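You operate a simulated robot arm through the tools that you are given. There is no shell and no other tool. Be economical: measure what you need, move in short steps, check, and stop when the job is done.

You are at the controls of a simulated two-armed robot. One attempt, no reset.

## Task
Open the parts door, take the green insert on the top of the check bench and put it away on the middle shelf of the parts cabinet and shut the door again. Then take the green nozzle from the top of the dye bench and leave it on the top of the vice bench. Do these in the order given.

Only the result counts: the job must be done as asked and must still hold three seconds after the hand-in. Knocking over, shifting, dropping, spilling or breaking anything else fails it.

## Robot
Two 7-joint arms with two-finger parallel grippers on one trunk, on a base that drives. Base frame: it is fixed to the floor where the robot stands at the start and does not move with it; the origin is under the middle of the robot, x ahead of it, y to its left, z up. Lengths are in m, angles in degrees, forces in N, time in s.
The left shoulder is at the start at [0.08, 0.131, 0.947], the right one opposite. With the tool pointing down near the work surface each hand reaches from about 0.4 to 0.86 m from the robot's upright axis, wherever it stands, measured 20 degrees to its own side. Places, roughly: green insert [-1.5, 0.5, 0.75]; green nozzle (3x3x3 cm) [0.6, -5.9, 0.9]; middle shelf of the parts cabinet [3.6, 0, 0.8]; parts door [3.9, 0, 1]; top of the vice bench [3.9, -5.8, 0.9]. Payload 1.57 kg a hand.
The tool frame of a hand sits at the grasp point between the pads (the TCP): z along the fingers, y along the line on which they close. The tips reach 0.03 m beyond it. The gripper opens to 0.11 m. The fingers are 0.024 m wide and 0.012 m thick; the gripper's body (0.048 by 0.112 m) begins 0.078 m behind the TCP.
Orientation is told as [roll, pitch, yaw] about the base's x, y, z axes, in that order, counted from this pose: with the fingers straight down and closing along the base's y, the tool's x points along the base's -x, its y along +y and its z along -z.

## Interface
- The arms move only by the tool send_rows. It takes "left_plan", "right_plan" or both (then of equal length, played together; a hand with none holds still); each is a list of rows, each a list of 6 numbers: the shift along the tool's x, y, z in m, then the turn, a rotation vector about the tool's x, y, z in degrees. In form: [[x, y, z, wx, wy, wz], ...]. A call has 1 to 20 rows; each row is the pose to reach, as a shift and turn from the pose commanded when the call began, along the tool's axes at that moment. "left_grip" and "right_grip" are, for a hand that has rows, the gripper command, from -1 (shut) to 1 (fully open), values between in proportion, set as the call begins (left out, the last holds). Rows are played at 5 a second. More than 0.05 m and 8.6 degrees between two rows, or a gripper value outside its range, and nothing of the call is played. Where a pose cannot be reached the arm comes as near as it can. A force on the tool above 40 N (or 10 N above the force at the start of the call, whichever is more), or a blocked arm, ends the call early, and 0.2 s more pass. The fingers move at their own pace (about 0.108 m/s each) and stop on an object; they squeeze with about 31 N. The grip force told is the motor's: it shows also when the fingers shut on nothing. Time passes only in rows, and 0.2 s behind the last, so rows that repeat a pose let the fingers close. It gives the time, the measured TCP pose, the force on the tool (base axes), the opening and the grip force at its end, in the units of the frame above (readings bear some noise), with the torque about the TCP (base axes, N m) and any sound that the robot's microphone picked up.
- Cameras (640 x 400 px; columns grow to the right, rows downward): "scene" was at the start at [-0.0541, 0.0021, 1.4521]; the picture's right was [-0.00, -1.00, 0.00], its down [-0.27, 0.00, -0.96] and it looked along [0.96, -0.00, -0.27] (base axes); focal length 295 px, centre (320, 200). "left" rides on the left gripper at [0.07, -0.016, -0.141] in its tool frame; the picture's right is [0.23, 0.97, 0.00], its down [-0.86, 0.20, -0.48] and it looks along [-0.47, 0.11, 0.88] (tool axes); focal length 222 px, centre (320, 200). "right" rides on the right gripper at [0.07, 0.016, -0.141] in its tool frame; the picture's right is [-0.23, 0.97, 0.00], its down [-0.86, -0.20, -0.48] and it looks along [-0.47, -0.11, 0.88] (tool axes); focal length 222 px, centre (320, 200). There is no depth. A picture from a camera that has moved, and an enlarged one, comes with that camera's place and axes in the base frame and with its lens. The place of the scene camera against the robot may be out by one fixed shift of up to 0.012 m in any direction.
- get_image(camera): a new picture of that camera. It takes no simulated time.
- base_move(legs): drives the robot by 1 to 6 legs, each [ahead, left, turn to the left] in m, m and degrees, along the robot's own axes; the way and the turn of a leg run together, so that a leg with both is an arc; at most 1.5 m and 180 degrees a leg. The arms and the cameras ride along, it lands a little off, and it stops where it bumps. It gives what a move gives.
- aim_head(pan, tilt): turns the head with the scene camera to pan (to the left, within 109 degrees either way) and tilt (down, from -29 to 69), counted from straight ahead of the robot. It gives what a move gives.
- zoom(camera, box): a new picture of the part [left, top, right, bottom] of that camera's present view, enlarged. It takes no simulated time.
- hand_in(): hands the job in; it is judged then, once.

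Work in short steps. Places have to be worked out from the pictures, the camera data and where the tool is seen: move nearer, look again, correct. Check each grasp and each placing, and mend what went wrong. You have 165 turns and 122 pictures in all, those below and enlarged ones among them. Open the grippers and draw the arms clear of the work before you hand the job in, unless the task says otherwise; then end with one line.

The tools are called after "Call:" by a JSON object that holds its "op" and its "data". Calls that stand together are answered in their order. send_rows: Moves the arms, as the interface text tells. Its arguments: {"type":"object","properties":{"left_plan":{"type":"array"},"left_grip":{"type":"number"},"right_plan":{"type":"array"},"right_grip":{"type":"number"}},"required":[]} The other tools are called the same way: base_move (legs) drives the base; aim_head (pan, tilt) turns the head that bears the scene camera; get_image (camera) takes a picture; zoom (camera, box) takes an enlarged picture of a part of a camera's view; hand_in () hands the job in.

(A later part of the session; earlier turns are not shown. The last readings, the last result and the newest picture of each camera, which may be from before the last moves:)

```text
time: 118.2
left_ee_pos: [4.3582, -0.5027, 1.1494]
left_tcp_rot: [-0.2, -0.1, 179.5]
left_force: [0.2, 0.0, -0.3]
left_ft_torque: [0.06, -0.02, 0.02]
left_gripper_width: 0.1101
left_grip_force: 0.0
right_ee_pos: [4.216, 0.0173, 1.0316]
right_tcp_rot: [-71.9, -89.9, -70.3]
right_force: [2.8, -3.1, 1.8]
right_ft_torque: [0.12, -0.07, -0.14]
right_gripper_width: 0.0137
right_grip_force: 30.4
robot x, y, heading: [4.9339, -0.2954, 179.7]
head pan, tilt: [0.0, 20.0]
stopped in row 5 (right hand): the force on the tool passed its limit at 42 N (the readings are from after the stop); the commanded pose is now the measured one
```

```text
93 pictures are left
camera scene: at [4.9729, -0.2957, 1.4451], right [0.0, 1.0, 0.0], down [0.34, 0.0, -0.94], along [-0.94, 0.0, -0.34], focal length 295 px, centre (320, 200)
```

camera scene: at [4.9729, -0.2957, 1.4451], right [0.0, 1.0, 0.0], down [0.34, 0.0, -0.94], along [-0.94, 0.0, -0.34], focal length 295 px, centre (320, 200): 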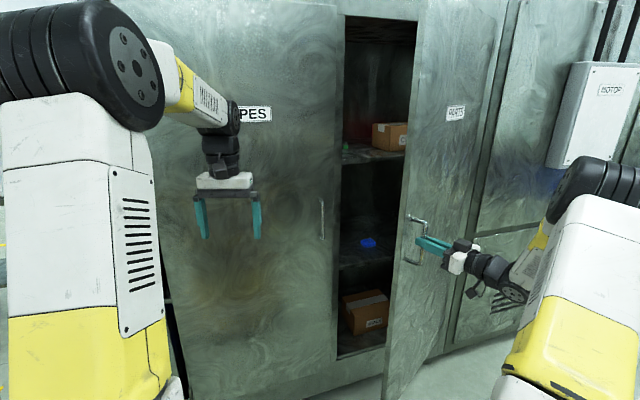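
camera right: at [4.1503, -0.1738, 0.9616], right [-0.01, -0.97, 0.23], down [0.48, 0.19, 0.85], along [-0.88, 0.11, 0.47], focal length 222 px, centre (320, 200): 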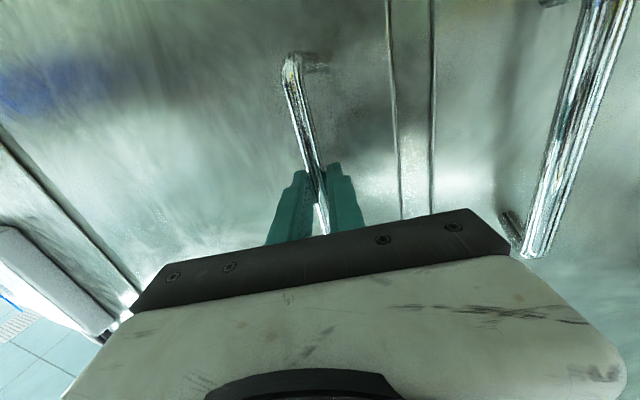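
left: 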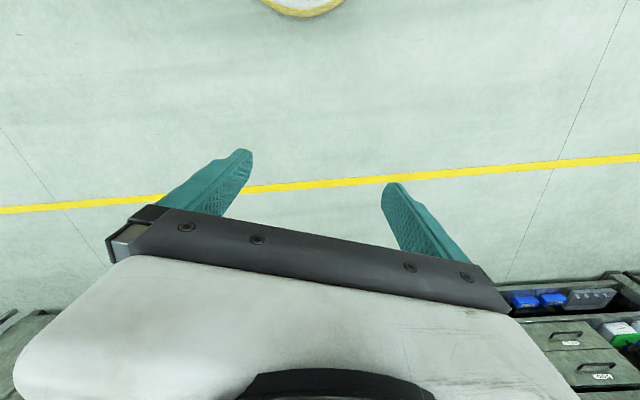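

Open ~38°. The force limit seems related to speed, so I continue at 1° per row.

Call:
{"op": "send_rows", "data": {"right_plan": [[0, -0.0027, -0.0066, -1, 0, 0], [0, -0.0055, -0.0132, -2, 0, 0], [0, -0.0085, -0.0197, -3, 0, 0], [0, -0.0116, -0.0262, -4, 0, 0], [0, -0.0147, -0.0325, -5, 0, 0], [0, -0.018, -0.0389, -6, 0, 0], [0, -0.0214, -0.0452, -7, 0, 0], [0, -0.0249, -0.0514, -8, 0, 0], [0, -0.0285, -0.0576, -9, 0, 0], [0, -0.0323, -0.0637, -10, 0, 0], [0, -0.0361, -0.0697, -11, 0, 0], [0, -0.04, -0.0757, -12, 0, 0], [0, -0.044, -0.0816, -13, 0, 0], [0, -0.0482, -0.0874, -14, 0, 0], [0, -0.0524, -0.0931, -15, 0, 0], [0, -0.0567, -0.0988, -16, 0, 0], [0, -0.0612, -0.1044, -17, 0, 0], [0, -0.0657, -0.11, -18, 0, 0], [0, -0.0704, -0.1154, -19, 0, 0], [0, -0.0751, -0.1208, -20, 0, 0]]}}

```text
time: 119.4
left_ee_pos: [4.3596, -0.5026, 1.1513]
left_tcp_rot: [-0.1, 0.0, 179.6]
left_force: [1.3, 0.5, 0.8]
left_ft_torque: [0.01, 0.0, -0.01]
left_gripper_width: 0.1101
left_grip_force: 0.1
right_ee_pos: [4.2336, 0.0427, 1.0311]
right_tcp_rot: [-164.7, -90.0, 27.8]
right_force: [7.7, -5.9, 5.0]
right_ft_torque: [0.08, 0.12, 0.09]
right_gripper_width: 0.0136
right_grip_force: 30.2
robot x, y, heading: [4.9335, -0.2981, 179.9]
head pan, tilt: [0.0, 20.0]
stopped in row 6 (right hand): the force on the tool passed its limit at 42 N (the readings are from after the stop); the commanded pose is now the measured one
```

Residual force suggests the hand may have slipped along the handle or the radius is off. I check with the hand camera.

Call:
{"op": "get_image", "data": {"camera": "right"}}

Call:
{"op": "zoom", "data": {"camera": "scene", "box": [320, 150, 560, 300]}}

```text
92 pictures are left
camera right: at [4.3471, 0.1287, 0.9615], right [0.67, -0.71, 0.23], down [0.21, 0.47, 0.85], along [-0.71, -0.52, 0.47], focal length 222 px, centre (320, 200)
```

right: 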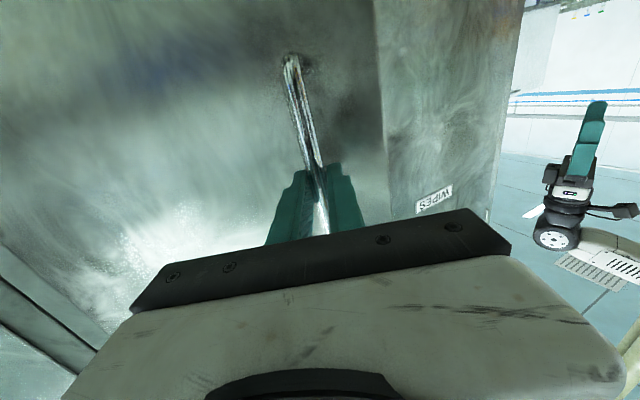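

```text
2.67 times, centred on (440, 225) of scene
camera zoom: at [4.9737, -0.296, 1.4451], right [0.0, 1.0, 0.0], down [0.34, 0.0, -0.94], along [-0.94, 0.0, -0.34], focal length 788 px, centre (0, 133)
```

zoom: 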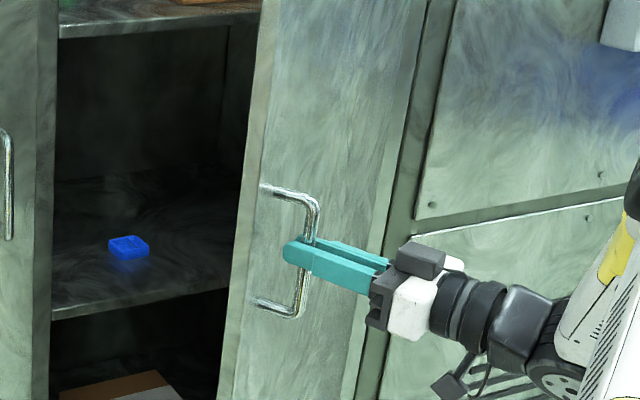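

Grip is fine; a refit gives hinge ≈[3.82,0.28], R≈0.475. I continue on that arc slowly.

Call:
{"op": "send_rows", "data": {"right_plan": [[0, -0.0012, -0.004, -0.5, 0, 0], [0, -0.0025, -0.008, -1, 0, 0], [0, -0.0037, -0.012, -1.5, 0, 0], [0, -0.005, -0.0159, -2, 0, 0], [0, -0.0078, -0.0237, -3, 0, 0], [0, -0.0106, -0.0315, -4, 0, 0], [0, -0.0136, -0.0393, -5, 0, 0], [0, -0.0168, -0.047, -6, 0, 0], [0, -0.0201, -0.0546, -7, 0, 0], [0, -0.0234, -0.0622, -8, 0, 0], [0, -0.027, -0.0697, -9, 0, 0], [0, -0.0306, -0.0772, -10, 0, 0], [0, -0.0345, -0.0846, -11, 0, 0], [0, -0.0384, -0.0919, -12, 0, 0], [0, -0.0424, -0.0992, -13, 0, 0], [0, -0.0466, -0.1064, -14, 0, 0], [0, -0.0509, -0.1135, -15, 0, 0], [0, -0.0553, -0.1206, -16, 0, 0]]}}

```text
time: 121.5
left_ee_pos: [4.3595, -0.5032, 1.1499]
left_tcp_rot: [-0.1, 0.0, 179.7]
left_force: [0.1, -1.1, -0.6]
left_ft_torque: [-0.02, 0.02, -0.01]
left_gripper_width: 0.11
left_grip_force: 0.0
right_ee_pos: [4.2612, 0.0945, 1.032]
right_tcp_rot: [153.8, -89.8, 76.5]
right_force: [10.7, -6.1, 5.9]
right_ft_torque: [0.31, 0.11, 0.06]
right_gripper_width: 0.0137
right_grip_force: 30.4
robot x, y, heading: [4.9345, -0.3001, 179.7]
head pan, tilt: [0.0, 20.0]
stopped in row 10 (right hand): the force on the tool passed its limit at 40 N (the readings are from after the stop); the commanded pose is now the measured one
```

Path mismatch again at ~50° open. I'll release the handle, back out, and push the door further from its inner side instead.

Call:
{"op": "send_rows", "data": {"right_plan": [[0, 0, 0, 0, 0, 0], [0, 0, 0, 0, 0, 0], [0, 0, 0, 0, 0, 0]], "right_grip": 0.3}}

Call:
{"op": "send_rows", "data": {"right_plan": [[0, 0, -0.03, 0, 0, 0], [0, 0, -0.06, 0, 0, 0], [0, 0, -0.1, 0, 0, 0], [0, 0, -0.14, 0, 0, 0]]}}

Call:
{"op": "get_image", "data": {"camera": "scene"}}

```text
time: 122.2
left_ee_pos: [4.359, -0.5025, 1.1509]
left_tcp_rot: [0.0, -0.1, 179.5]
left_force: [0.3, -0.2, 0.4]
left_ft_torque: [-0.03, 0.02, 0.03]
left_gripper_width: 0.1102
left_grip_force: 0.0
right_ee_pos: [4.2606, 0.0954, 1.0292]
right_tcp_rot: [103.3, -89.8, 126.8]
right_force: [-0.2, -0.1, -1.2]
right_ft_torque: [-0.02, -0.05, 0.02]
right_gripper_width: 0.0714
right_grip_force: 0.0
robot x, y, heading: [4.9355, -0.2972, 179.9]
head pan, tilt: [0.0, 20.0]
```

```text
time: 123.2
left_ee_pos: [4.3588, -0.503, 1.1503]
left_tcp_rot: [-0.1, 0.0, 179.7]
left_force: [0.2, -0.7, -0.6]
left_ft_torque: [0.03, -0.02, -0.01]
left_gripper_width: 0.1101
left_grip_force: 0.0
right_ee_pos: [4.3488, 0.2016, 1.0321]
right_tcp_rot: [107.9, -89.8, 122.1]
right_force: [-0.5, -1.0, -0.4]
right_ft_torque: [-0.01, 0.04, 0.0]
right_gripper_width: 0.0717
right_grip_force: 0.0
robot x, y, heading: [4.9357, -0.2983, 179.7]
head pan, tilt: [0.0, 20.0]
```

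```text
90 pictures are left
camera scene: at [4.973, -0.2957, 1.4451], right [0.0, 1.0, 0.0], down [0.34, 0.0, -0.94], along [-0.94, 0.0, -0.34], focal length 295 px, centre (320, 200)
```

scene: 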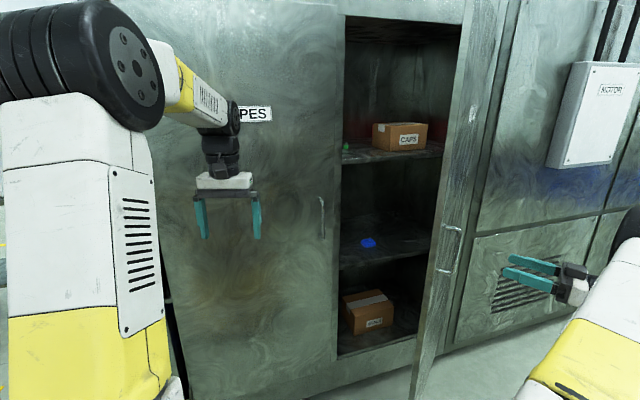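

The door rests about 60° open — enough for a hand entering at y≈-0.08. I bring the right hand back to its carrying pose.

Call:
{"op": "send_rows", "data": {"right_plan": [[-0.016, 0.024, 0.002, 8, 0, 0], [-0.033, 0.047, 0.004, 16, 0, 0], [-0.05, 0.07, 0.006, 24, 0, 0], [-0.067, 0.094, 0.008, 32, 0, 0], [-0.084, 0.117, 0.01, 40, 0, 0], [-0.1, 0.141, 0.012, 48, 0, 0], [-0.1, 0.141, 0.012, 50, 0, 0]], "right_grip": 1}}

Call:
{"op": "send_rows", "data": {"right_plan": [[-0.01, 0, 0, 0, 8, 0], [-0.02, 0, 0, 0, 16, 0], [-0.03, 0, 0, 0, 24, 0], [-0.04, 0, 0, 0, 32, 0], [-0.05, 0, 0, 0, 40, 0], [-0.06, 0, 0, 0, 48, 0], [-0.07, 0, 0, 0, 56, 0], [-0.08, 0, 0, 0, 64, 0], [-0.09, 0, 0, 0, 72, 0], [-0.1, 0, 0, 0, 80, 0], [-0.11, 0, 0, 0, 88, 0]]}}

Call:
{"op": "get_image", "data": {"camera": "scene"}}

```text
time: 124.8
left_ee_pos: [4.3585, -0.5035, 1.1496]
left_tcp_rot: [-0.2, 0.0, 179.7]
left_force: [0.2, 0.1, -0.2]
left_ft_torque: [-0.01, -0.02, 0.04]
left_gripper_width: 0.1101
left_grip_force: 0.1
right_ee_pos: [4.4508, 0.1007, 1.1308]
right_tcp_rot: [39.8, -89.8, 140.2]
right_force: [0.0, -0.4, -0.5]
right_ft_torque: [-0.01, -0.01, 0.01]
right_gripper_width: 0.1102
right_grip_force: 0.1
robot x, y, heading: [4.9337, -0.2995, 180.0]
head pan, tilt: [0.0, 20.0]
```

```text
time: 127.2
left_ee_pos: [4.3602, -0.5023, 1.1506]
left_tcp_rot: [-0.1, 0.1, 179.7]
left_force: [0.2, 0.7, -0.2]
left_ft_torque: [-0.03, 0.02, 0.01]
left_gripper_width: 0.1099
left_grip_force: 0.0
right_ee_pos: [4.4486, 0.1031, 1.229]
right_tcp_rot: [0.0, -13.4, -179.8]
right_force: [-0.3, 0.6, 0.4]
right_ft_torque: [-0.02, 0.03, 0.04]
right_gripper_width: 0.11
right_grip_force: 0.0
right hand out of reach, approached as far as the arm can: row 9, 10, 11
robot x, y, heading: [4.9349, -0.301, 179.9]
head pan, tilt: [0.0, 20.0]
```

```text
89 pictures are left
camera scene: at [4.9734, -0.2946, 1.4451], right [0.0, 1.0, 0.0], down [0.34, 0.0, -0.94], along [-0.94, 0.0, -0.34], focal length 295 px, centre (320, 200)
```

scene: 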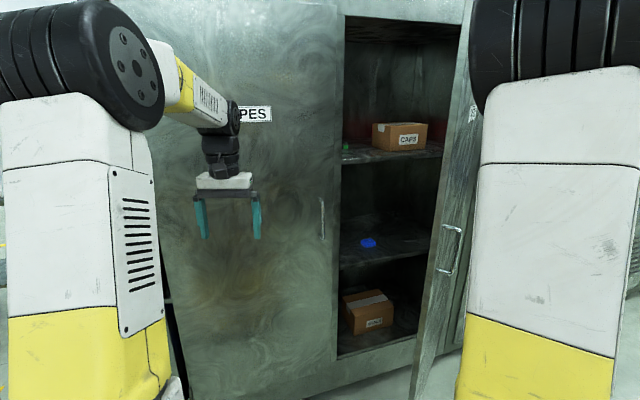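

I bring the right hand in closer to the body axis for travel.

Call:
{"op": "send_rows", "data": {"right_plan": [[0, 0.035, 0, 0, 2, 0], [0, 0.07, 0, 0, 4, 0], [0, 0.105, 0, 0, 7, 0], [0, 0.14, 0, 0, 10, 0], [-0.02, 0.14, 0, 0, 12, 0]]}}

Call:
{"op": "aim_head", "data": {"pan": 0, "tilt": 40}}

Call:
{"op": "get_image", "data": {"camera": "scene"}}

```text
time: 128.4
left_ee_pos: [4.36, -0.503, 1.1501]
left_tcp_rot: [0.0, 0.0, 179.6]
left_force: [0.5, 0.4, 0.4]
left_ft_torque: [-0.03, 0.04, 0.0]
left_gripper_width: 0.1104
left_grip_force: 0.1
right_ee_pos: [4.4311, -0.0363, 1.2323]
right_tcp_rot: [-0.1, -1.3, -180.1]
right_force: [0.5, 0.4, -0.6]
right_ft_torque: [-0.02, 0.02, 0.0]
right_gripper_width: 0.1101
right_grip_force: 0.1
robot x, y, heading: [4.934, -0.3029, 179.9]
head pan, tilt: [0.0, 20.0]
```

```text
time: 129.3
left_ee_pos: [4.3585, -0.5034, 1.1503]
left_tcp_rot: [-0.1, 0.0, 179.7]
left_force: [0.0, -0.5, -0.4]
left_ft_torque: [-0.04, 0.03, 0.02]
left_gripper_width: 0.1099
left_grip_force: 0.2
right_ee_pos: [4.4294, -0.0363, 1.2312]
right_tcp_rot: [-0.2, -1.4, -180.0]
right_force: [0.1, 0.1, -0.8]
right_ft_torque: [-0.01, -0.02, 0.0]
right_gripper_width: 0.1099
right_grip_force: 0.1
robot x, y, heading: [4.9342, -0.2996, 179.9]
head pan, tilt: [0.0, 40.0]
```

```text
88 pictures are left
camera scene: at [4.9813, -0.2956, 1.4137], right [0.0, 1.0, 0.0], down [0.64, 0.0, -0.77], along [-0.77, 0.0, -0.64], focal length 295 px, centre (320, 200)
```

scene: 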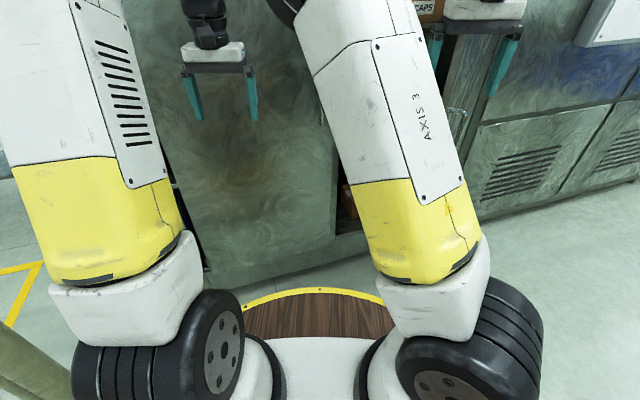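

Arms are compact. I back off and turn to face -y, then check alignment before the gap.

Call:
{"op": "base_move", "data": {"legs": [[-0.25, 0, 0], [0, 0, 90]]}}

Call:
{"op": "aim_head", "data": {"pan": 0, "tilt": 25}}

Call:
{"op": "get_image", "data": {"camera": "scene"}}

```text
time: 135.0
left_ee_pos: [5.3999, -0.8691, 1.1507]
left_tcp_rot: [0.0, -0.1, -89.4]
left_force: [0.5, 0.5, -0.5]
left_ft_torque: [0.02, -0.02, -0.02]
left_gripper_width: 0.1101
left_grip_force: 0.1
right_ee_pos: [4.9315, -0.807, 1.2328]
right_tcp_rot: [-0.1, -1.3, -89.0]
right_force: [-0.7, 0.2, -0.2]
right_ft_torque: [0.01, -0.03, 0.0]
right_gripper_width: 0.11
right_grip_force: 0.1
robot x, y, heading: [5.1823, -0.2948, -89.0]
head pan, tilt: [0.0, 40.0]
```

```text
time: 135.7
left_ee_pos: [5.3997, -0.8711, 1.1497]
left_tcp_rot: [-0.1, -0.1, -89.5]
left_force: [0.2, 0.0, 0.8]
left_ft_torque: [0.0, 0.02, 0.04]
left_gripper_width: 0.11
left_grip_force: 0.0
right_ee_pos: [4.9317, -0.8069, 1.233]
right_tcp_rot: [-0.1, -1.4, -89.0]
right_force: [-0.3, -0.8, -0.4]
right_ft_torque: [-0.04, -0.01, -0.03]
right_gripper_width: 0.1101
right_grip_force: 0.0
robot x, y, heading: [5.1868, -0.3006, -89.1]
head pan, tilt: [0.0, 25.0]
```

```text
87 pictures are left
camera scene: at [5.1761, -0.2483, 1.4369], right [-1.0, -0.01, 0.0], down [-0.01, 0.42, -0.91], along [0.01, -0.91, -0.42], focal length 295 px, centre (320, 200)
```

scene: 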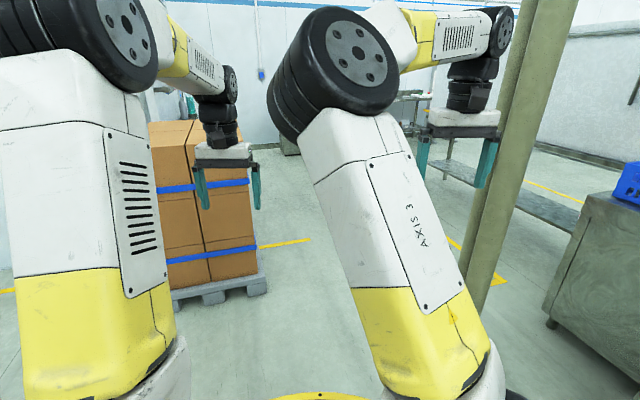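

Aligned; I drive down the aisle and turn to face -x.

Call:
{"op": "base_move", "data": {"legs": [[1.4, 0, -0.9], [1.4, 0, 0], [1.48, 0, 0], [0, 0, -90]]}}

Call:
{"op": "aim_head", "data": {"pan": 0, "tilt": 20}}

Call:
{"op": "get_image", "data": {"camera": "scene"}}

```text
time: 160.0
left_ee_pos: [4.6228, -4.731, 1.1493]
left_tcp_rot: [0.0, 0.0, 177.2]
left_force: [0.6, 0.5, -0.5]
left_ft_torque: [0.01, -0.01, -0.06]
left_gripper_width: 0.1099
left_grip_force: 0.0
right_ee_pos: [4.7131, -4.2672, 1.2331]
right_tcp_rot: [-0.1, -1.3, 177.6]
right_force: [0.5, 0.1, -0.9]
right_ft_torque: [0.02, -0.01, 0.0]
right_gripper_width: 0.1099
right_grip_force: 0.0
robot x, y, heading: [5.2043, -4.5497, 177.2]
head pan, tilt: [0.0, 25.0]
```

```text
time: 160.7
left_ee_pos: [4.6224, -4.7313, 1.1504]
left_tcp_rot: [-0.1, 0.0, 177.2]
left_force: [0.2, 0.4, 0.3]
left_ft_torque: [0.01, 0.04, 0.03]
left_gripper_width: 0.11
left_grip_force: 0.1
right_ee_pos: [4.7128, -4.2676, 1.2333]
right_tcp_rot: [-0.1, -1.3, 177.7]
right_force: [0.4, 0.2, -0.4]
right_ft_torque: [-0.01, -0.01, 0.0]
right_gripper_width: 0.11
right_grip_force: 0.1
robot x, y, heading: [5.2071, -4.5504, 177.5]
head pan, tilt: [0.0, 20.0]
```

```text
86 pictures are left
camera scene: at [5.2451, -4.5503, 1.445], right [0.05, 1.0, 0.0], down [0.34, -0.02, -0.94], along [-0.94, 0.04, -0.34], focal length 295 px, centre (320, 200)
```

scene: 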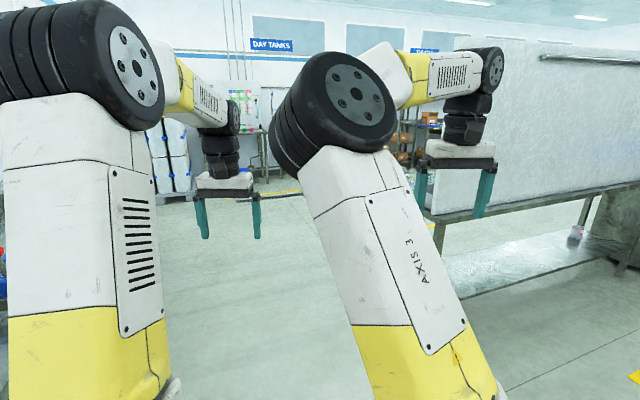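

I shift to mid-passage and drive west through the gap, out into the front aisle.

Call:
{"op": "base_move", "data": {"legs": [[1.3, 0.24, 2.5], [1.45, 0, 0], [1.4, 0, 0]]}}

Call:
{"op": "base_move", "data": {"legs": [[0, -1.5, 0], [0, -1.5, 0], [0, -1.5, 0]]}}

Call:
{"op": "get_image", "data": {"camera": "scene"}}

```text
time: 180.6
left_ee_pos: [0.4948, -4.921, 1.1494]
left_tcp_rot: [-0.2, 0.0, 178.2]
left_force: [-0.1, 0.3, -0.3]
left_ft_torque: [0.04, -0.03, 0.0]
left_gripper_width: 0.1099
left_grip_force: 0.0
right_ee_pos: [0.5772, -4.457, 1.2329]
right_tcp_rot: [-0.1, -1.3, 178.5]
right_force: [1.0, -0.6, -0.4]
right_ft_torque: [-0.02, -0.03, 0.0]
right_gripper_width: 0.1098
right_grip_force: 0.0
robot x, y, heading: [1.074, -4.7318, 178.4]
head pan, tilt: [0.0, 20.0]
```

```text
time: 202.0
left_ee_pos: [0.6871, -0.4201, 1.1505]
left_tcp_rot: [-0.1, -0.1, 177.1]
left_force: [-0.4, -0.3, -0.5]
left_ft_torque: [-0.01, -0.02, 0.02]
left_gripper_width: 0.1097
left_grip_force: 0.1
right_ee_pos: [0.7789, 0.044, 1.2332]
right_tcp_rot: [-0.1, -1.3, 177.5]
right_force: [0.1, 0.0, 0.2]
right_ft_torque: [0.02, -0.03, -0.02]
right_gripper_width: 0.1101
right_grip_force: 0.0
robot x, y, heading: [1.2709, -0.2378, 177.3]
head pan, tilt: [0.0, 20.0]
```

```text
85 pictures are left
camera scene: at [1.31, -0.2406, 1.4451], right [0.05, 1.0, 0.0], down [0.34, -0.02, -0.94], along [-0.94, 0.05, -0.34], focal length 295 px, centre (320, 200)
```

scene: 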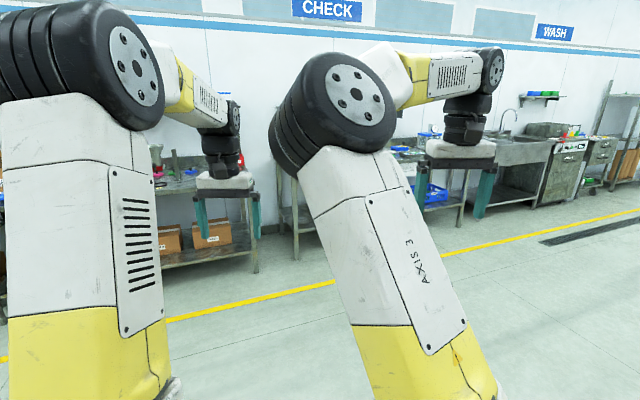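

The check bench is ahead. I approach and look down at it.

Call:
{"op": "base_move", "data": {"legs": [[1.15, -0.75, 2.5]]}}

Call:
{"op": "aim_head", "data": {"pan": 0, "tilt": 25}}

Call:
{"op": "get_image", "data": {"camera": "scene"}}

```text
time: 208.9
left_ee_pos: [-0.4393, 0.3361, 1.1497]
left_tcp_rot: [-0.1, -0.1, -179.9]
left_force: [-0.1, -0.6, 0.3]
left_ft_torque: [-0.01, 0.01, -0.01]
left_gripper_width: 0.1101
left_grip_force: 0.0
right_ee_pos: [-0.3712, 0.8027, 1.2322]
right_tcp_rot: [0.0, -1.3, -179.6]
right_force: [-0.4, 0.2, 0.4]
right_ft_torque: [0.01, 0.01, 0.01]
right_gripper_width: 0.1103
right_grip_force: 0.0
robot x, y, heading: [0.1343, 0.5414, -180.0]
head pan, tilt: [0.0, 20.0]
```

```text
time: 209.6
left_ee_pos: [-0.4382, 0.3361, 1.1504]
left_tcp_rot: [-0.1, 0.0, -180.0]
left_force: [-0.5, -0.7, -0.3]
left_ft_torque: [-0.02, -0.03, -0.01]
left_gripper_width: 0.1098
left_grip_force: 0.0
right_ee_pos: [-0.3723, 0.8026, 1.2329]
right_tcp_rot: [-0.1, -1.3, -179.6]
right_force: [0.6, -0.6, 0.4]
right_ft_torque: [0.02, -0.01, 0.02]
right_gripper_width: 0.11
right_grip_force: 0.0
robot x, y, heading: [0.1355, 0.5435, -179.6]
head pan, tilt: [0.0, 25.0]
```

```text
84 pictures are left
camera scene: at [0.1741, 0.5476, 1.437], right [0.0, 1.0, 0.0], down [0.42, 0.0, -0.91], along [-0.91, 0.0, -0.42], focal length 295 px, centre (320, 200)
```

scene: 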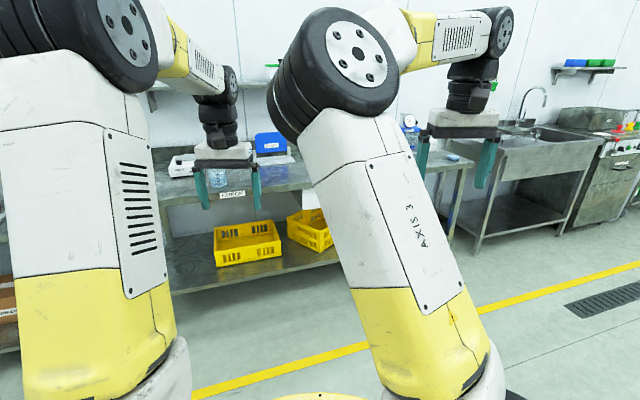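

The right elbow blocks my view; I move the right hand outward and drive closer.

Call:
{"op": "send_rows", "data": {"right_plan": [[0, -0.04, 0, 0, 0, 0], [0, -0.08, 0, 0, 0, 0], [0, -0.12, 0, 0, 0, 0], [0, -0.16, 0, 0, 0, 0], [0, -0.2, 0, 0, 0, 0], [0, -0.24, 0, 0, 0, 0]]}}

Call:
{"op": "base_move", "data": {"legs": [[0.45, 0, 0]]}}

Call:
{"op": "aim_head", "data": {"pan": 0, "tilt": 30}}

Call:
{"op": "get_image", "data": {"camera": "scene"}}

Call:
{"op": "get_image", "data": {"camera": "left"}}

```text
time: 211.0
left_ee_pos: [-0.4403, 0.3358, 1.149]
left_tcp_rot: [-0.1, 0.0, -179.8]
left_force: [-1.2, -1.6, -0.6]
left_ft_torque: [0.09, -0.03, -0.04]
left_gripper_width: 0.1097
left_grip_force: 0.1
right_ee_pos: [-0.2999, 0.9426, 1.2338]
right_tcp_rot: [-0.4, -1.5, -179.5]
right_force: [-1.6, -0.6, -1.1]
right_ft_torque: [0.12, -0.06, 0.04]
right_gripper_width: 0.11
right_grip_force: 0.1
right hand out of reach, approached as far as the arm can: row 2, 3, 4, 5, 6
robot x, y, heading: [0.1362, 0.5461, -179.9]
head pan, tilt: [0.0, 25.0]
```

```text
time: 213.7
left_ee_pos: [-0.8892, 0.3342, 1.1503]
left_tcp_rot: [-0.2, 0.0, -179.9]
left_force: [0.2, 0.0, 0.6]
left_ft_torque: [0.02, -0.01, -0.01]
left_gripper_width: 0.1101
left_grip_force: 0.1
right_ee_pos: [-0.7481, 0.9421, 1.2326]
right_tcp_rot: [-0.2, -1.7, -179.6]
right_force: [0.3, -1.0, -0.4]
right_ft_torque: [0.02, -0.01, 0.01]
right_gripper_width: 0.1099
right_grip_force: 0.0
robot x, y, heading: [-0.3197, 0.5424, -179.7]
head pan, tilt: [0.0, 25.0]
```

```text
time: 214.3
left_ee_pos: [-0.8892, 0.3335, 1.1502]
left_tcp_rot: [-0.1, -0.1, -180.1]
left_force: [-0.5, -0.3, 0.6]
left_ft_torque: [0.01, 0.04, -0.01]
left_gripper_width: 0.11
left_grip_force: 0.0
right_ee_pos: [-0.7474, 0.9423, 1.2343]
right_tcp_rot: [-0.3, -1.5, -179.7]
right_force: [-0.8, 0.4, 0.9]
right_ft_torque: [-0.01, 0.0, -0.01]
right_gripper_width: 0.1102
right_grip_force: 0.0
robot x, y, heading: [-0.3146, 0.5455, -179.8]
head pan, tilt: [0.0, 30.0]
```

```text
83 pictures are left
camera scene: at [-0.2734, 0.546, 1.429], right [0.0, 1.0, 0.0], down [0.5, 0.0, -0.87], along [-0.87, 0.0, -0.5], focal length 295 px, centre (320, 200)
```

scene: 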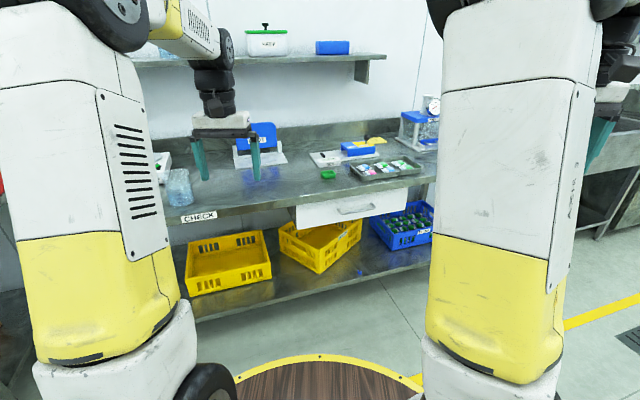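

```text
82 pictures are left
camera left: at [-0.8185, 0.351, 1.2925], right [0.23, -0.97, 0.0], down [-0.86, -0.2, 0.48], along [-0.47, -0.11, -0.88], focal length 222 px, centre (320, 200)
```

left: 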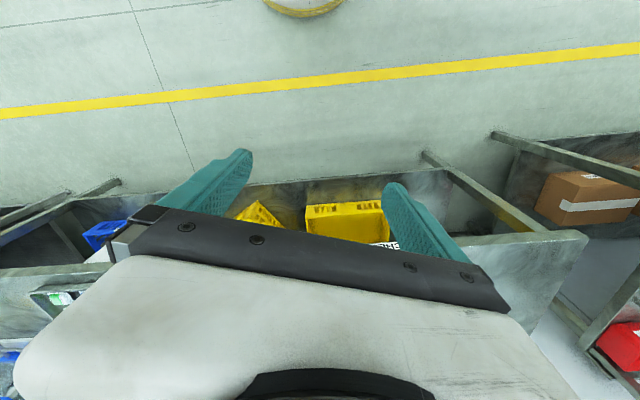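

The green insert is seen at scene (328,174). I zoom in for shape and position.

Call:
{"op": "zoom", "data": {"camera": "scene", "box": [260, 130, 420, 230]}}

```text
4.00 times, centred on (340, 180) of scene
camera zoom: at [-0.2734, 0.546, 1.429], right [0.0, 1.0, 0.0], down [0.5, 0.0, -0.87], along [-0.87, 0.0, -0.5], focal length 1181 px, centre (240, 280)
```

zoom: 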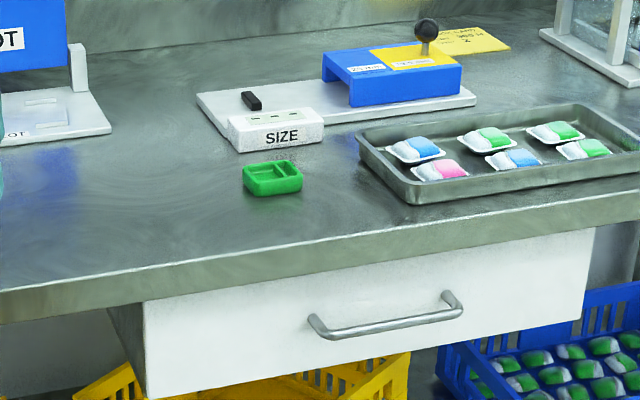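

The insert is a small green tray. I drive 0.33 m nearer and look again from both cameras to fix its height.

Call:
{"op": "base_move", "data": {"legs": [[0.33, 0, 0]]}}

Call:
{"op": "aim_head", "data": {"pan": 0, "tilt": 40}}

Call:
{"op": "send_rows", "data": {"left_plan": [[0, -0.04, 0, 0, 0, 0], [0, -0.08, 0, 0, 0, 0], [0, -0.12, 0, 0, 0, 0], [0, -0.16, 0, 0, 0, 0], [0, -0.2, 0, 0, 0, 0]]}}

Call:
{"op": "get_image", "data": {"camera": "scene"}}

Call:
{"op": "get_image", "data": {"camera": "left"}}

```text
time: 216.5
left_ee_pos: [-1.2214, 0.3308, 1.1503]
left_tcp_rot: [-0.1, 0.0, -179.7]
left_force: [-0.7, -0.8, -0.8]
left_ft_torque: [-0.03, 0.03, 0.04]
left_gripper_width: 0.1099
left_grip_force: 0.1
right_ee_pos: [-1.0835, 0.9388, 1.2332]
right_tcp_rot: [-0.3, -1.6, -179.4]
right_force: [-0.1, 1.1, 1.2]
right_ft_torque: [0.0, 0.04, 0.03]
right_gripper_width: 0.1101
right_grip_force: 0.0
robot x, y, heading: [-0.6482, 0.5402, -179.8]
head pan, tilt: [0.0, 30.0]
```

```text
time: 217.3
left_ee_pos: [-1.2225, 0.3311, 1.1512]
left_tcp_rot: [-0.1, 0.0, -179.6]
left_force: [-0.6, -0.1, 0.6]
left_ft_torque: [0.02, -0.01, 0.02]
left_gripper_width: 0.1099
left_grip_force: 0.0
right_ee_pos: [-1.0836, 0.9387, 1.2329]
right_tcp_rot: [-0.3, -1.7, -179.3]
right_force: [0.1, 0.2, 0.0]
right_ft_torque: [0.03, -0.02, 0.04]
right_gripper_width: 0.11
right_grip_force: 0.2
robot x, y, heading: [-0.6501, 0.5452, -179.7]
head pan, tilt: [0.0, 40.0]
```

```text
time: 218.5
left_ee_pos: [-1.2224, 0.5314, 1.1512]
left_tcp_rot: [-0.1, 0.0, -179.8]
left_force: [-0.2, -0.5, -0.2]
left_ft_torque: [0.04, -0.03, 0.01]
left_gripper_width: 0.11
left_grip_force: 0.1
right_ee_pos: [-1.0842, 0.9376, 1.2331]
right_tcp_rot: [-0.4, -1.6, -179.4]
right_force: [-0.3, -0.6, 0.0]
right_ft_torque: [0.04, 0.02, 0.0]
right_gripper_width: 0.1101
right_grip_force: 0.1
robot x, y, heading: [-0.6487, 0.5435, -179.6]
head pan, tilt: [0.0, 40.0]
```

```text
80 pictures are left
camera scene: at [-0.6026, 0.5443, 1.4137], right [-0.01, 1.0, 0.0], down [0.64, 0.01, -0.77], along [-0.77, -0.01, -0.64], focal length 295 px, centre (320, 200)
```

scene: 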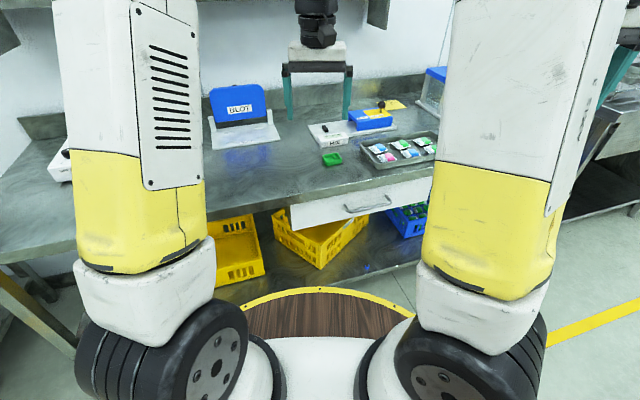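

```text
79 pictures are left
camera left: at [-1.1524, 0.5483, 1.2939], right [0.23, -0.97, 0.0], down [-0.85, -0.2, 0.48], along [-0.47, -0.11, -0.88], focal length 222 px, centre (320, 200)
```

left: 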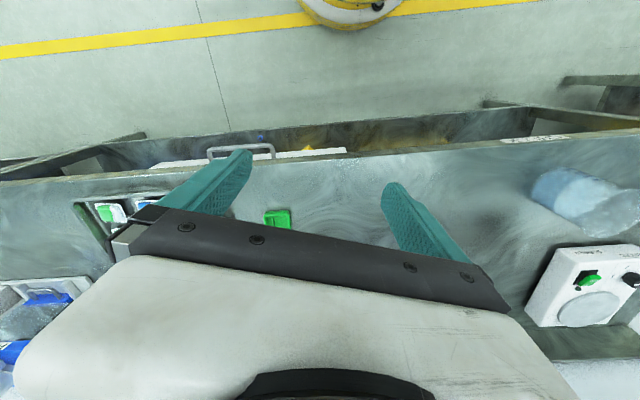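

Both cameras agree: insert at about [-1.41,0.576,0.90]. I zoom to see its yaw and neighbours before descending with a forward-tilted hand.

Call:
{"op": "zoom", "data": {"camera": "scene", "box": [290, 125, 390, 187]}}

```text
6.40 times, centred on (340, 156) of scene
camera zoom: at [-0.6026, 0.5443, 1.4137], right [-0.01, 1.0, 0.0], down [0.64, 0.01, -0.77], along [-0.77, -0.01, -0.64], focal length 1890 px, centre (192, 482)
```

zoom: 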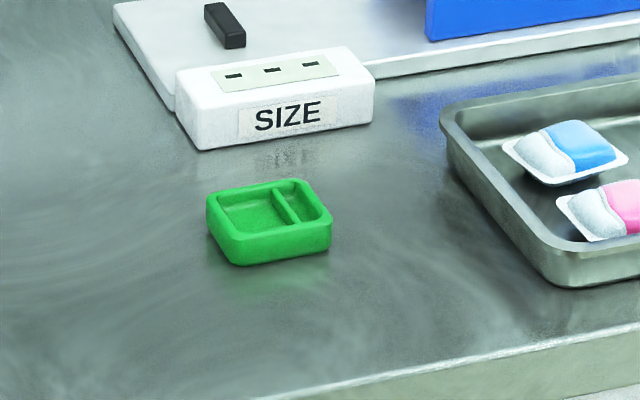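

Insert ≈5×3.7×1.6 cm, yaw ≈ +18°. I move the left hand above it with 18° yaw and 40° forward tilt.

Call:
{"op": "send_rows", "data": {"left_plan": [[-0.03, -0.008, 0.02, -1, -6.6, -2.9], [-0.06, -0.015, 0.04, -2.1, -13.2, -5.8], [-0.09, -0.022, 0.06, -3.1, -19.8, -8.6], [-0.12, -0.03, 0.08, -4.2, -26.5, -11.5], [-0.15, -0.038, 0.1, -5.2, -33.1, -14.4], [-0.18, -0.045, 0.12, -6.3, -39.7, -17.3], [-0.18, -0.045, 0.12, -6.3, -39.7, -17.3]], "left_grip": 1}}

Call:
{"op": "get_image", "data": {"camera": "left"}}

Call:
{"op": "get_image", "data": {"camera": "scene"}}

```text
time: 220.1
left_ee_pos: [-1.4043, 0.5751, 1.0295]
left_tcp_rot: [-0.3, -40.1, -161.6]
left_force: [-0.2, -0.2, 0.0]
left_ft_torque: [0.0, -0.02, -0.01]
left_gripper_width: 0.1099
left_grip_force: 0.0
right_ee_pos: [-1.0838, 0.9377, 1.2333]
right_tcp_rot: [-0.3, -1.6, -179.4]
right_force: [0.3, -0.3, -0.2]
right_ft_torque: [0.01, 0.02, -0.05]
right_gripper_width: 0.1103
right_grip_force: 0.1
robot x, y, heading: [-0.6513, 0.5434, -179.7]
head pan, tilt: [0.0, 40.0]
```

```text
77 pictures are left
camera left: at [-1.2721, 0.6357, 1.094], right [0.47, -0.87, -0.15], down [-0.27, -0.3, 0.92], along [-0.84, -0.39, -0.37], focal length 222 px, centre (320, 200)
```

left: 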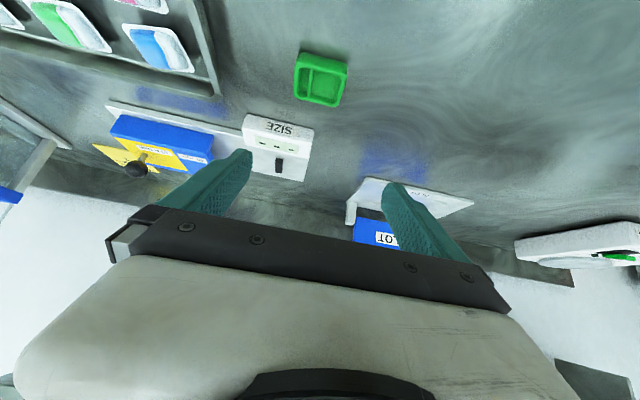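

```text
76 pictures are left
camera scene: at [-0.6026, 0.5447, 1.4137], right [-0.01, 1.0, 0.0], down [0.64, 0.0, -0.77], along [-0.77, -0.01, -0.64], focal length 295 px, centre (320, 200)
```

scene: 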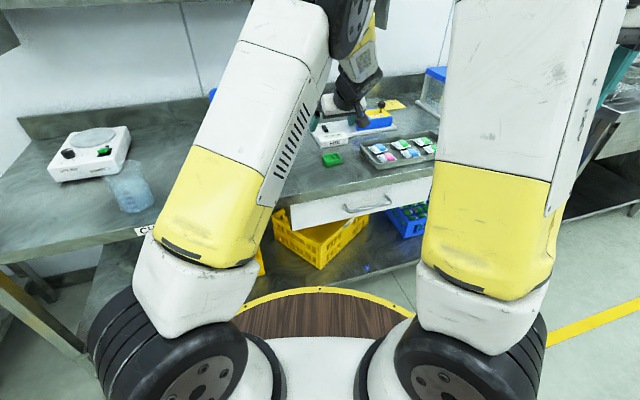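

Refined insert centre [-1.428,0.578,0.897]; bench top ≈0.889. A smaller tilt (22°) gives better finger overlap; I lower to 0.95 with that.

Call:
{"op": "send_rows", "data": {"left_plan": [[0.014, -0.003, 0.023, 0, 6, 0], [0.028, -0.007, 0.046, 0, 12, 0], [0.042, -0.0103, 0.0693, 0, 18, 0], [0.042, -0.0103, 0.0693, 0, 18, 0]], "left_grip": 0.8}}

Call:
{"op": "get_image", "data": {"camera": "left"}}

Call:
{"op": "zoom", "data": {"camera": "scene", "box": [270, 85, 430, 185]}}

```text
time: 221.1
left_ee_pos: [-1.4189, 0.5796, 0.9497]
left_tcp_rot: [0.0, -21.9, -161.6]
left_force: [-0.1, -0.5, 0.1]
left_ft_torque: [0.0, 0.0, 0.0]
left_gripper_width: 0.0992
left_grip_force: 0.0
right_ee_pos: [-1.0842, 0.9377, 1.2318]
right_tcp_rot: [-0.2, -1.6, -179.4]
right_force: [-0.1, -0.1, 0.1]
right_ft_torque: [0.01, -0.02, 0.0]
right_gripper_width: 0.1099
right_grip_force: 0.1
robot x, y, heading: [-0.6526, 0.5431, -179.8]
head pan, tilt: [0.0, 40.0]
```

```text
75 pictures are left
camera left: at [-1.3117, 0.6323, 1.0566], right [0.51, -0.86, -0.09], down [-0.52, -0.38, 0.76], along [-0.69, -0.34, -0.64], focal length 222 px, centre (320, 200)
```

left: 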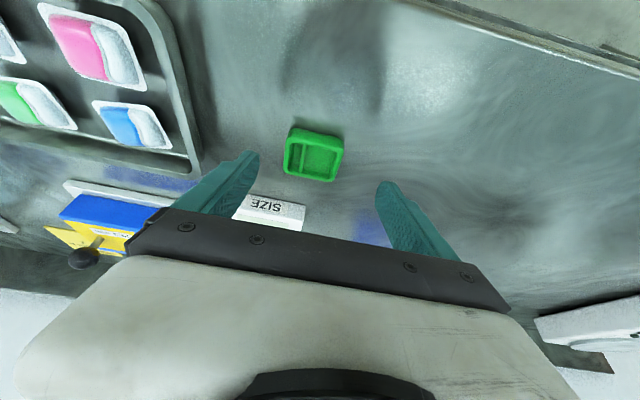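

```text
4.00 times, centred on (350, 135) of scene
camera zoom: at [-0.6026, 0.5447, 1.4137], right [-0.01, 1.0, 0.0], down [0.64, 0.0, -0.77], along [-0.77, -0.01, -0.64], focal length 1181 px, centre (200, 460)
```

zoom: 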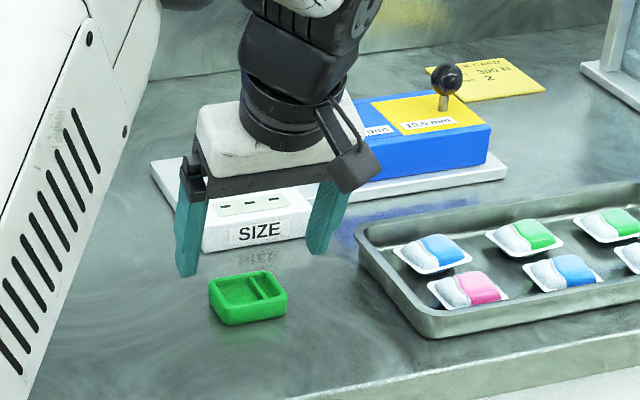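

Left-camera fix: insert at [-1.431,0.584]. I descend to z≈0.923 with a small lateral correction.

Call:
{"op": "send_rows", "data": {"left_plan": [[0.003, -0.0076, 0.008, 0, 0, 0], [0.0065, -0.0076, 0.017, 0, 0, 0], [0.0095, -0.0076, 0.0253, 0, 0, 0], [0.0095, -0.0076, 0.0253, 0, 0, 0]]}}

Call:
{"op": "get_image", "data": {"camera": "left"}}

Call:
{"op": "zoom", "data": {"camera": "scene", "box": [290, 115, 390, 177]}}

```text
time: 222.1
left_ee_pos: [-1.4212, 0.5883, 0.9229]
left_tcp_rot: [0.0, -22.0, -161.8]
left_force: [0.0, 0.0, 0.1]
left_ft_torque: [-0.01, 0.0, -0.04]
left_gripper_width: 0.0989
left_grip_force: 0.1
right_ee_pos: [-1.0838, 0.9386, 1.233]
right_tcp_rot: [-0.2, -1.7, -179.3]
right_force: [0.4, 0.2, -0.1]
right_ft_torque: [0.01, 0.01, 0.03]
right_gripper_width: 0.1099
right_grip_force: 0.0
robot x, y, heading: [-0.6497, 0.5406, -179.4]
head pan, tilt: [0.0, 40.0]
```

```text
73 pictures are left
camera left: at [-1.3145, 0.6403, 1.0287], right [0.51, -0.86, -0.09], down [-0.52, -0.38, 0.76], along [-0.69, -0.34, -0.64], focal length 222 px, centre (320, 200)
```

left: 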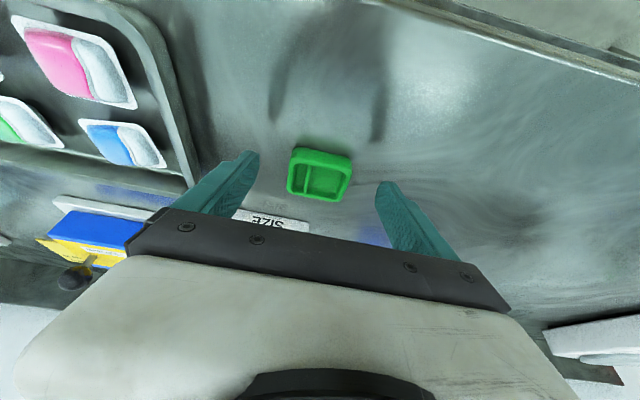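

```text
6.40 times, centred on (340, 146) of scene
camera zoom: at [-0.6027, 0.5447, 1.4137], right [-0.01, 1.0, 0.0], down [0.64, 0.0, -0.77], along [-0.77, -0.01, -0.64], focal length 1890 px, centre (192, 546)
```

zoom: 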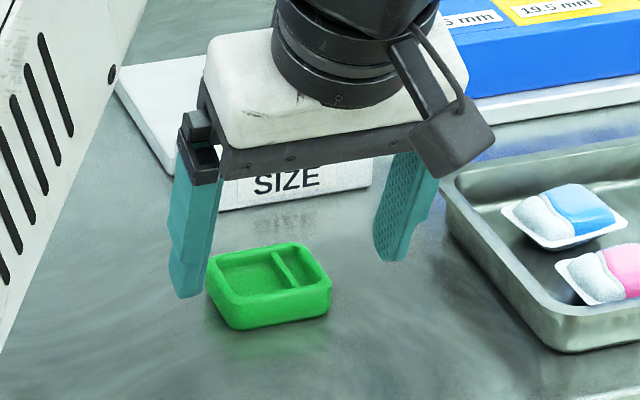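

Insert lies between the fingers, slightly toward the tool's +y. I nudge 5 mm that way, lower 3 mm, and close.

Call:
{"op": "send_rows", "data": {"left_plan": [[0.0011, 0.005, 0.0028, 0, 0, 0], [0.0011, 0.005, 0.0028, 0, 0, 0]]}}

Call:
{"op": "send_rows", "data": {"left_plan": [[0, 0, 0, 0, 0, 0], [0, 0, 0, 0, 0, 0], [0, 0, 0, 0, 0, 0], [0, 0, 0, 0, 0, 0]], "left_grip": -1}}

Call:
{"op": "zoom", "data": {"camera": "scene", "box": [290, 115, 390, 177]}}

```text
time: 222.7
left_ee_pos: [-1.4202, 0.5826, 0.9187]
left_tcp_rot: [-0.1, -22.1, -161.6]
left_force: [-0.1, -0.1, 0.0]
left_ft_torque: [-0.02, -0.02, 0.02]
left_gripper_width: 0.099
left_grip_force: 0.0
right_ee_pos: [-1.0836, 0.9388, 1.2346]
right_tcp_rot: [-0.4, -1.6, -179.3]
right_force: [-0.4, -0.1, 0.2]
right_ft_torque: [0.03, 0.0, -0.03]
right_gripper_width: 0.1099
right_grip_force: 0.0
robot x, y, heading: [-0.6449, 0.5412, -179.8]
head pan, tilt: [0.0, 40.0]
```

```text
time: 223.7
left_ee_pos: [-1.4199, 0.5846, 0.9201]
left_tcp_rot: [-0.1, -22.0, -161.7]
left_force: [-0.5, 0.0, -0.5]
left_ft_torque: [-0.03, -0.03, -0.02]
left_gripper_width: 0.0002
left_grip_force: 21.2
right_ee_pos: [-1.0843, 0.9381, 1.2334]
right_tcp_rot: [-0.2, -1.5, -179.3]
right_force: [-0.1, 0.2, 1.0]
right_ft_torque: [-0.02, -0.01, 0.0]
right_gripper_width: 0.1102
right_grip_force: 0.1
robot x, y, heading: [-0.6455, 0.5377, -179.5]
head pan, tilt: [0.0, 40.0]
```

```text
6.40 times, centred on (340, 146) of scene
camera zoom: at [-0.6027, 0.5447, 1.4137], right [-0.01, 1.0, 0.0], down [0.64, 0.0, -0.77], along [-0.77, -0.01, -0.64], focal length 1890 px, centre (192, 546)
```

zoom: 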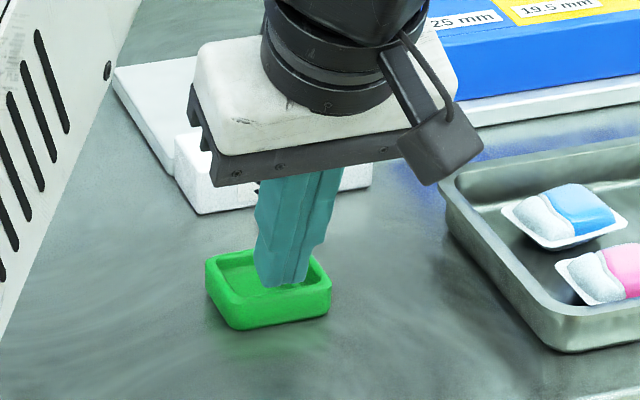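

Fingers closed above the insert: it's lower. All rays agree in y at z≈0.86, giving [-1.458,0.574,0.86]. I reopen, shift and descend, then look.

Call:
{"op": "send_rows", "data": {"left_plan": [[0, 0, 0, 0, 0, 0], [0, 0, 0, 0, 0, 0], [0, 0, 0, 0, 0, 0], [-0.0046, -0.0005, 0.0144, 0, 0, 0], [-0.0092, -0.001, 0.0289, 0, 0, 0], [-0.0138, -0.0015, 0.0413, 0, 0, 0], [-0.0138, -0.0015, 0.0413, 0, 0, 0]], "left_grip": 0.8}}

Call:
{"op": "get_image", "data": {"camera": "left"}}

Call:
{"op": "zoom", "data": {"camera": "scene", "box": [290, 115, 390, 177]}}

```text
time: 225.1
left_ee_pos: [-1.4456, 0.5791, 0.891]
left_tcp_rot: [-0.2, -22.0, -161.6]
left_force: [10.0, 0.3, 12.4]
left_ft_torque: [-0.56, -0.51, 0.52]
left_gripper_width: 0.1016
left_grip_force: 1.7
right_ee_pos: [-1.0829, 0.9375, 1.2345]
right_tcp_rot: [-0.3, -1.7, -179.5]
right_force: [-0.4, 0.2, 0.5]
right_ft_torque: [-0.01, 0.0, 0.02]
right_gripper_width: 0.1099
right_grip_force: 0.0
robot x, y, heading: [-0.6496, 0.5426, -179.5]
head pan, tilt: [0.0, 40.0]
stopped in row 7 (left hand): the force on the tool passed its limit at 45 N (the readings are from after the stop); the commanded pose is now the measured one
```

```text
70 pictures are left
camera left: at [-1.3374, 0.631, 0.9986], right [0.51, -0.86, -0.09], down [-0.52, -0.39, 0.76], along [-0.69, -0.34, -0.64], focal length 222 px, centre (320, 200)
```

left: 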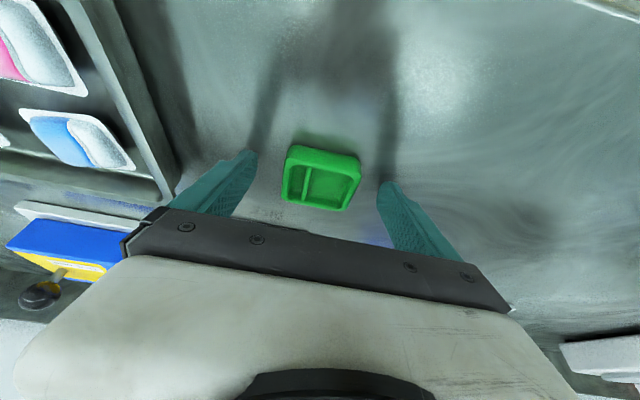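

```text
6.40 times, centred on (340, 146) of scene
camera zoom: at [-0.6013, 0.5447, 1.4136], right [-0.01, 1.0, 0.0], down [0.64, 0.0, -0.77], along [-0.77, -0.01, -0.64], focal length 1890 px, centre (192, 546)
```

zoom: 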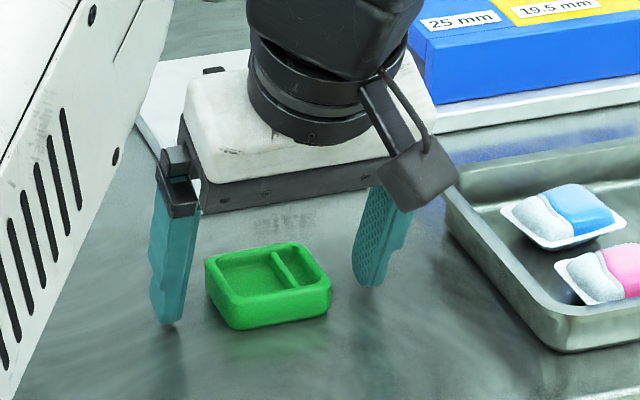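

The fingertips touched the bench (≈0.859), straddling the insert well. I lift 2 mm and close.

Call:
{"op": "send_rows", "data": {"left_plan": [[-0.0007, 0, -0.0019, 0, 0, 0], [-0.0007, 0, -0.0019, 0, 0, 0]]}}

Call:
{"op": "send_rows", "data": {"left_plan": [[0, 0, 0, 0, 0, 0], [0, 0, 0, 0, 0, 0], [0, 0, 0, 0, 0, 0], [0, 0, 0, 0, 0, 0]], "left_grip": -1}}

Call:
{"op": "zoom", "data": {"camera": "scene", "box": [290, 115, 390, 177]}}

```text
time: 225.7
left_ee_pos: [-1.4459, 0.5788, 0.8922]
left_tcp_rot: [-0.2, -21.9, -161.6]
left_force: [0.4, -1.1, 0.1]
left_ft_torque: [0.01, 0.04, -0.05]
left_gripper_width: 0.0998
left_grip_force: 0.5
right_ee_pos: [-1.0842, 0.9378, 1.2343]
right_tcp_rot: [-0.3, -1.6, -179.5]
right_force: [-0.3, -0.2, 0.1]
right_ft_torque: [-0.03, 0.01, -0.02]
right_gripper_width: 0.11
right_grip_force: 0.0
robot x, y, heading: [-0.6488, 0.5387, -179.5]
head pan, tilt: [0.0, 40.0]
```

```text
time: 226.7
left_ee_pos: [-1.4455, 0.5772, 0.8932]
left_tcp_rot: [-0.3, -21.9, -161.6]
left_force: [-0.7, -0.4, -0.5]
left_ft_torque: [0.01, -0.03, -0.02]
left_gripper_width: 0.0574
left_grip_force: 31.0
right_ee_pos: [-1.0826, 0.9384, 1.2325]
right_tcp_rot: [-0.3, -1.6, -179.4]
right_force: [0.4, -0.7, 0.5]
right_ft_torque: [0.0, -0.03, 0.01]
right_gripper_width: 0.11
right_grip_force: 0.0
robot x, y, heading: [-0.6496, 0.5373, -179.6]
head pan, tilt: [0.0, 40.0]
```

```text
6.40 times, centred on (340, 146) of scene
camera zoom: at [-0.6024, 0.5447, 1.4137], right [-0.01, 1.0, 0.0], down [0.64, 0.0, -0.77], along [-0.77, -0.01, -0.64], focal length 1890 px, centre (192, 546)
```

zoom: 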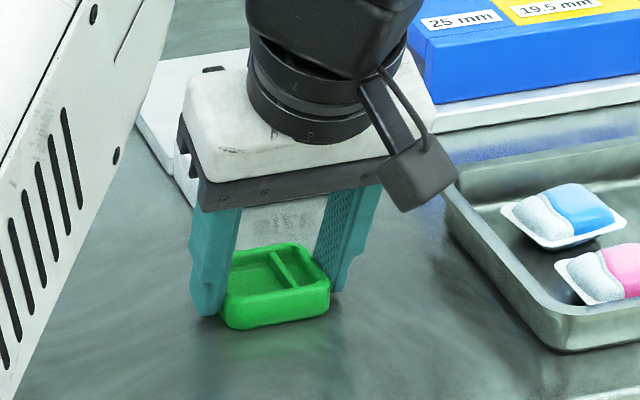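

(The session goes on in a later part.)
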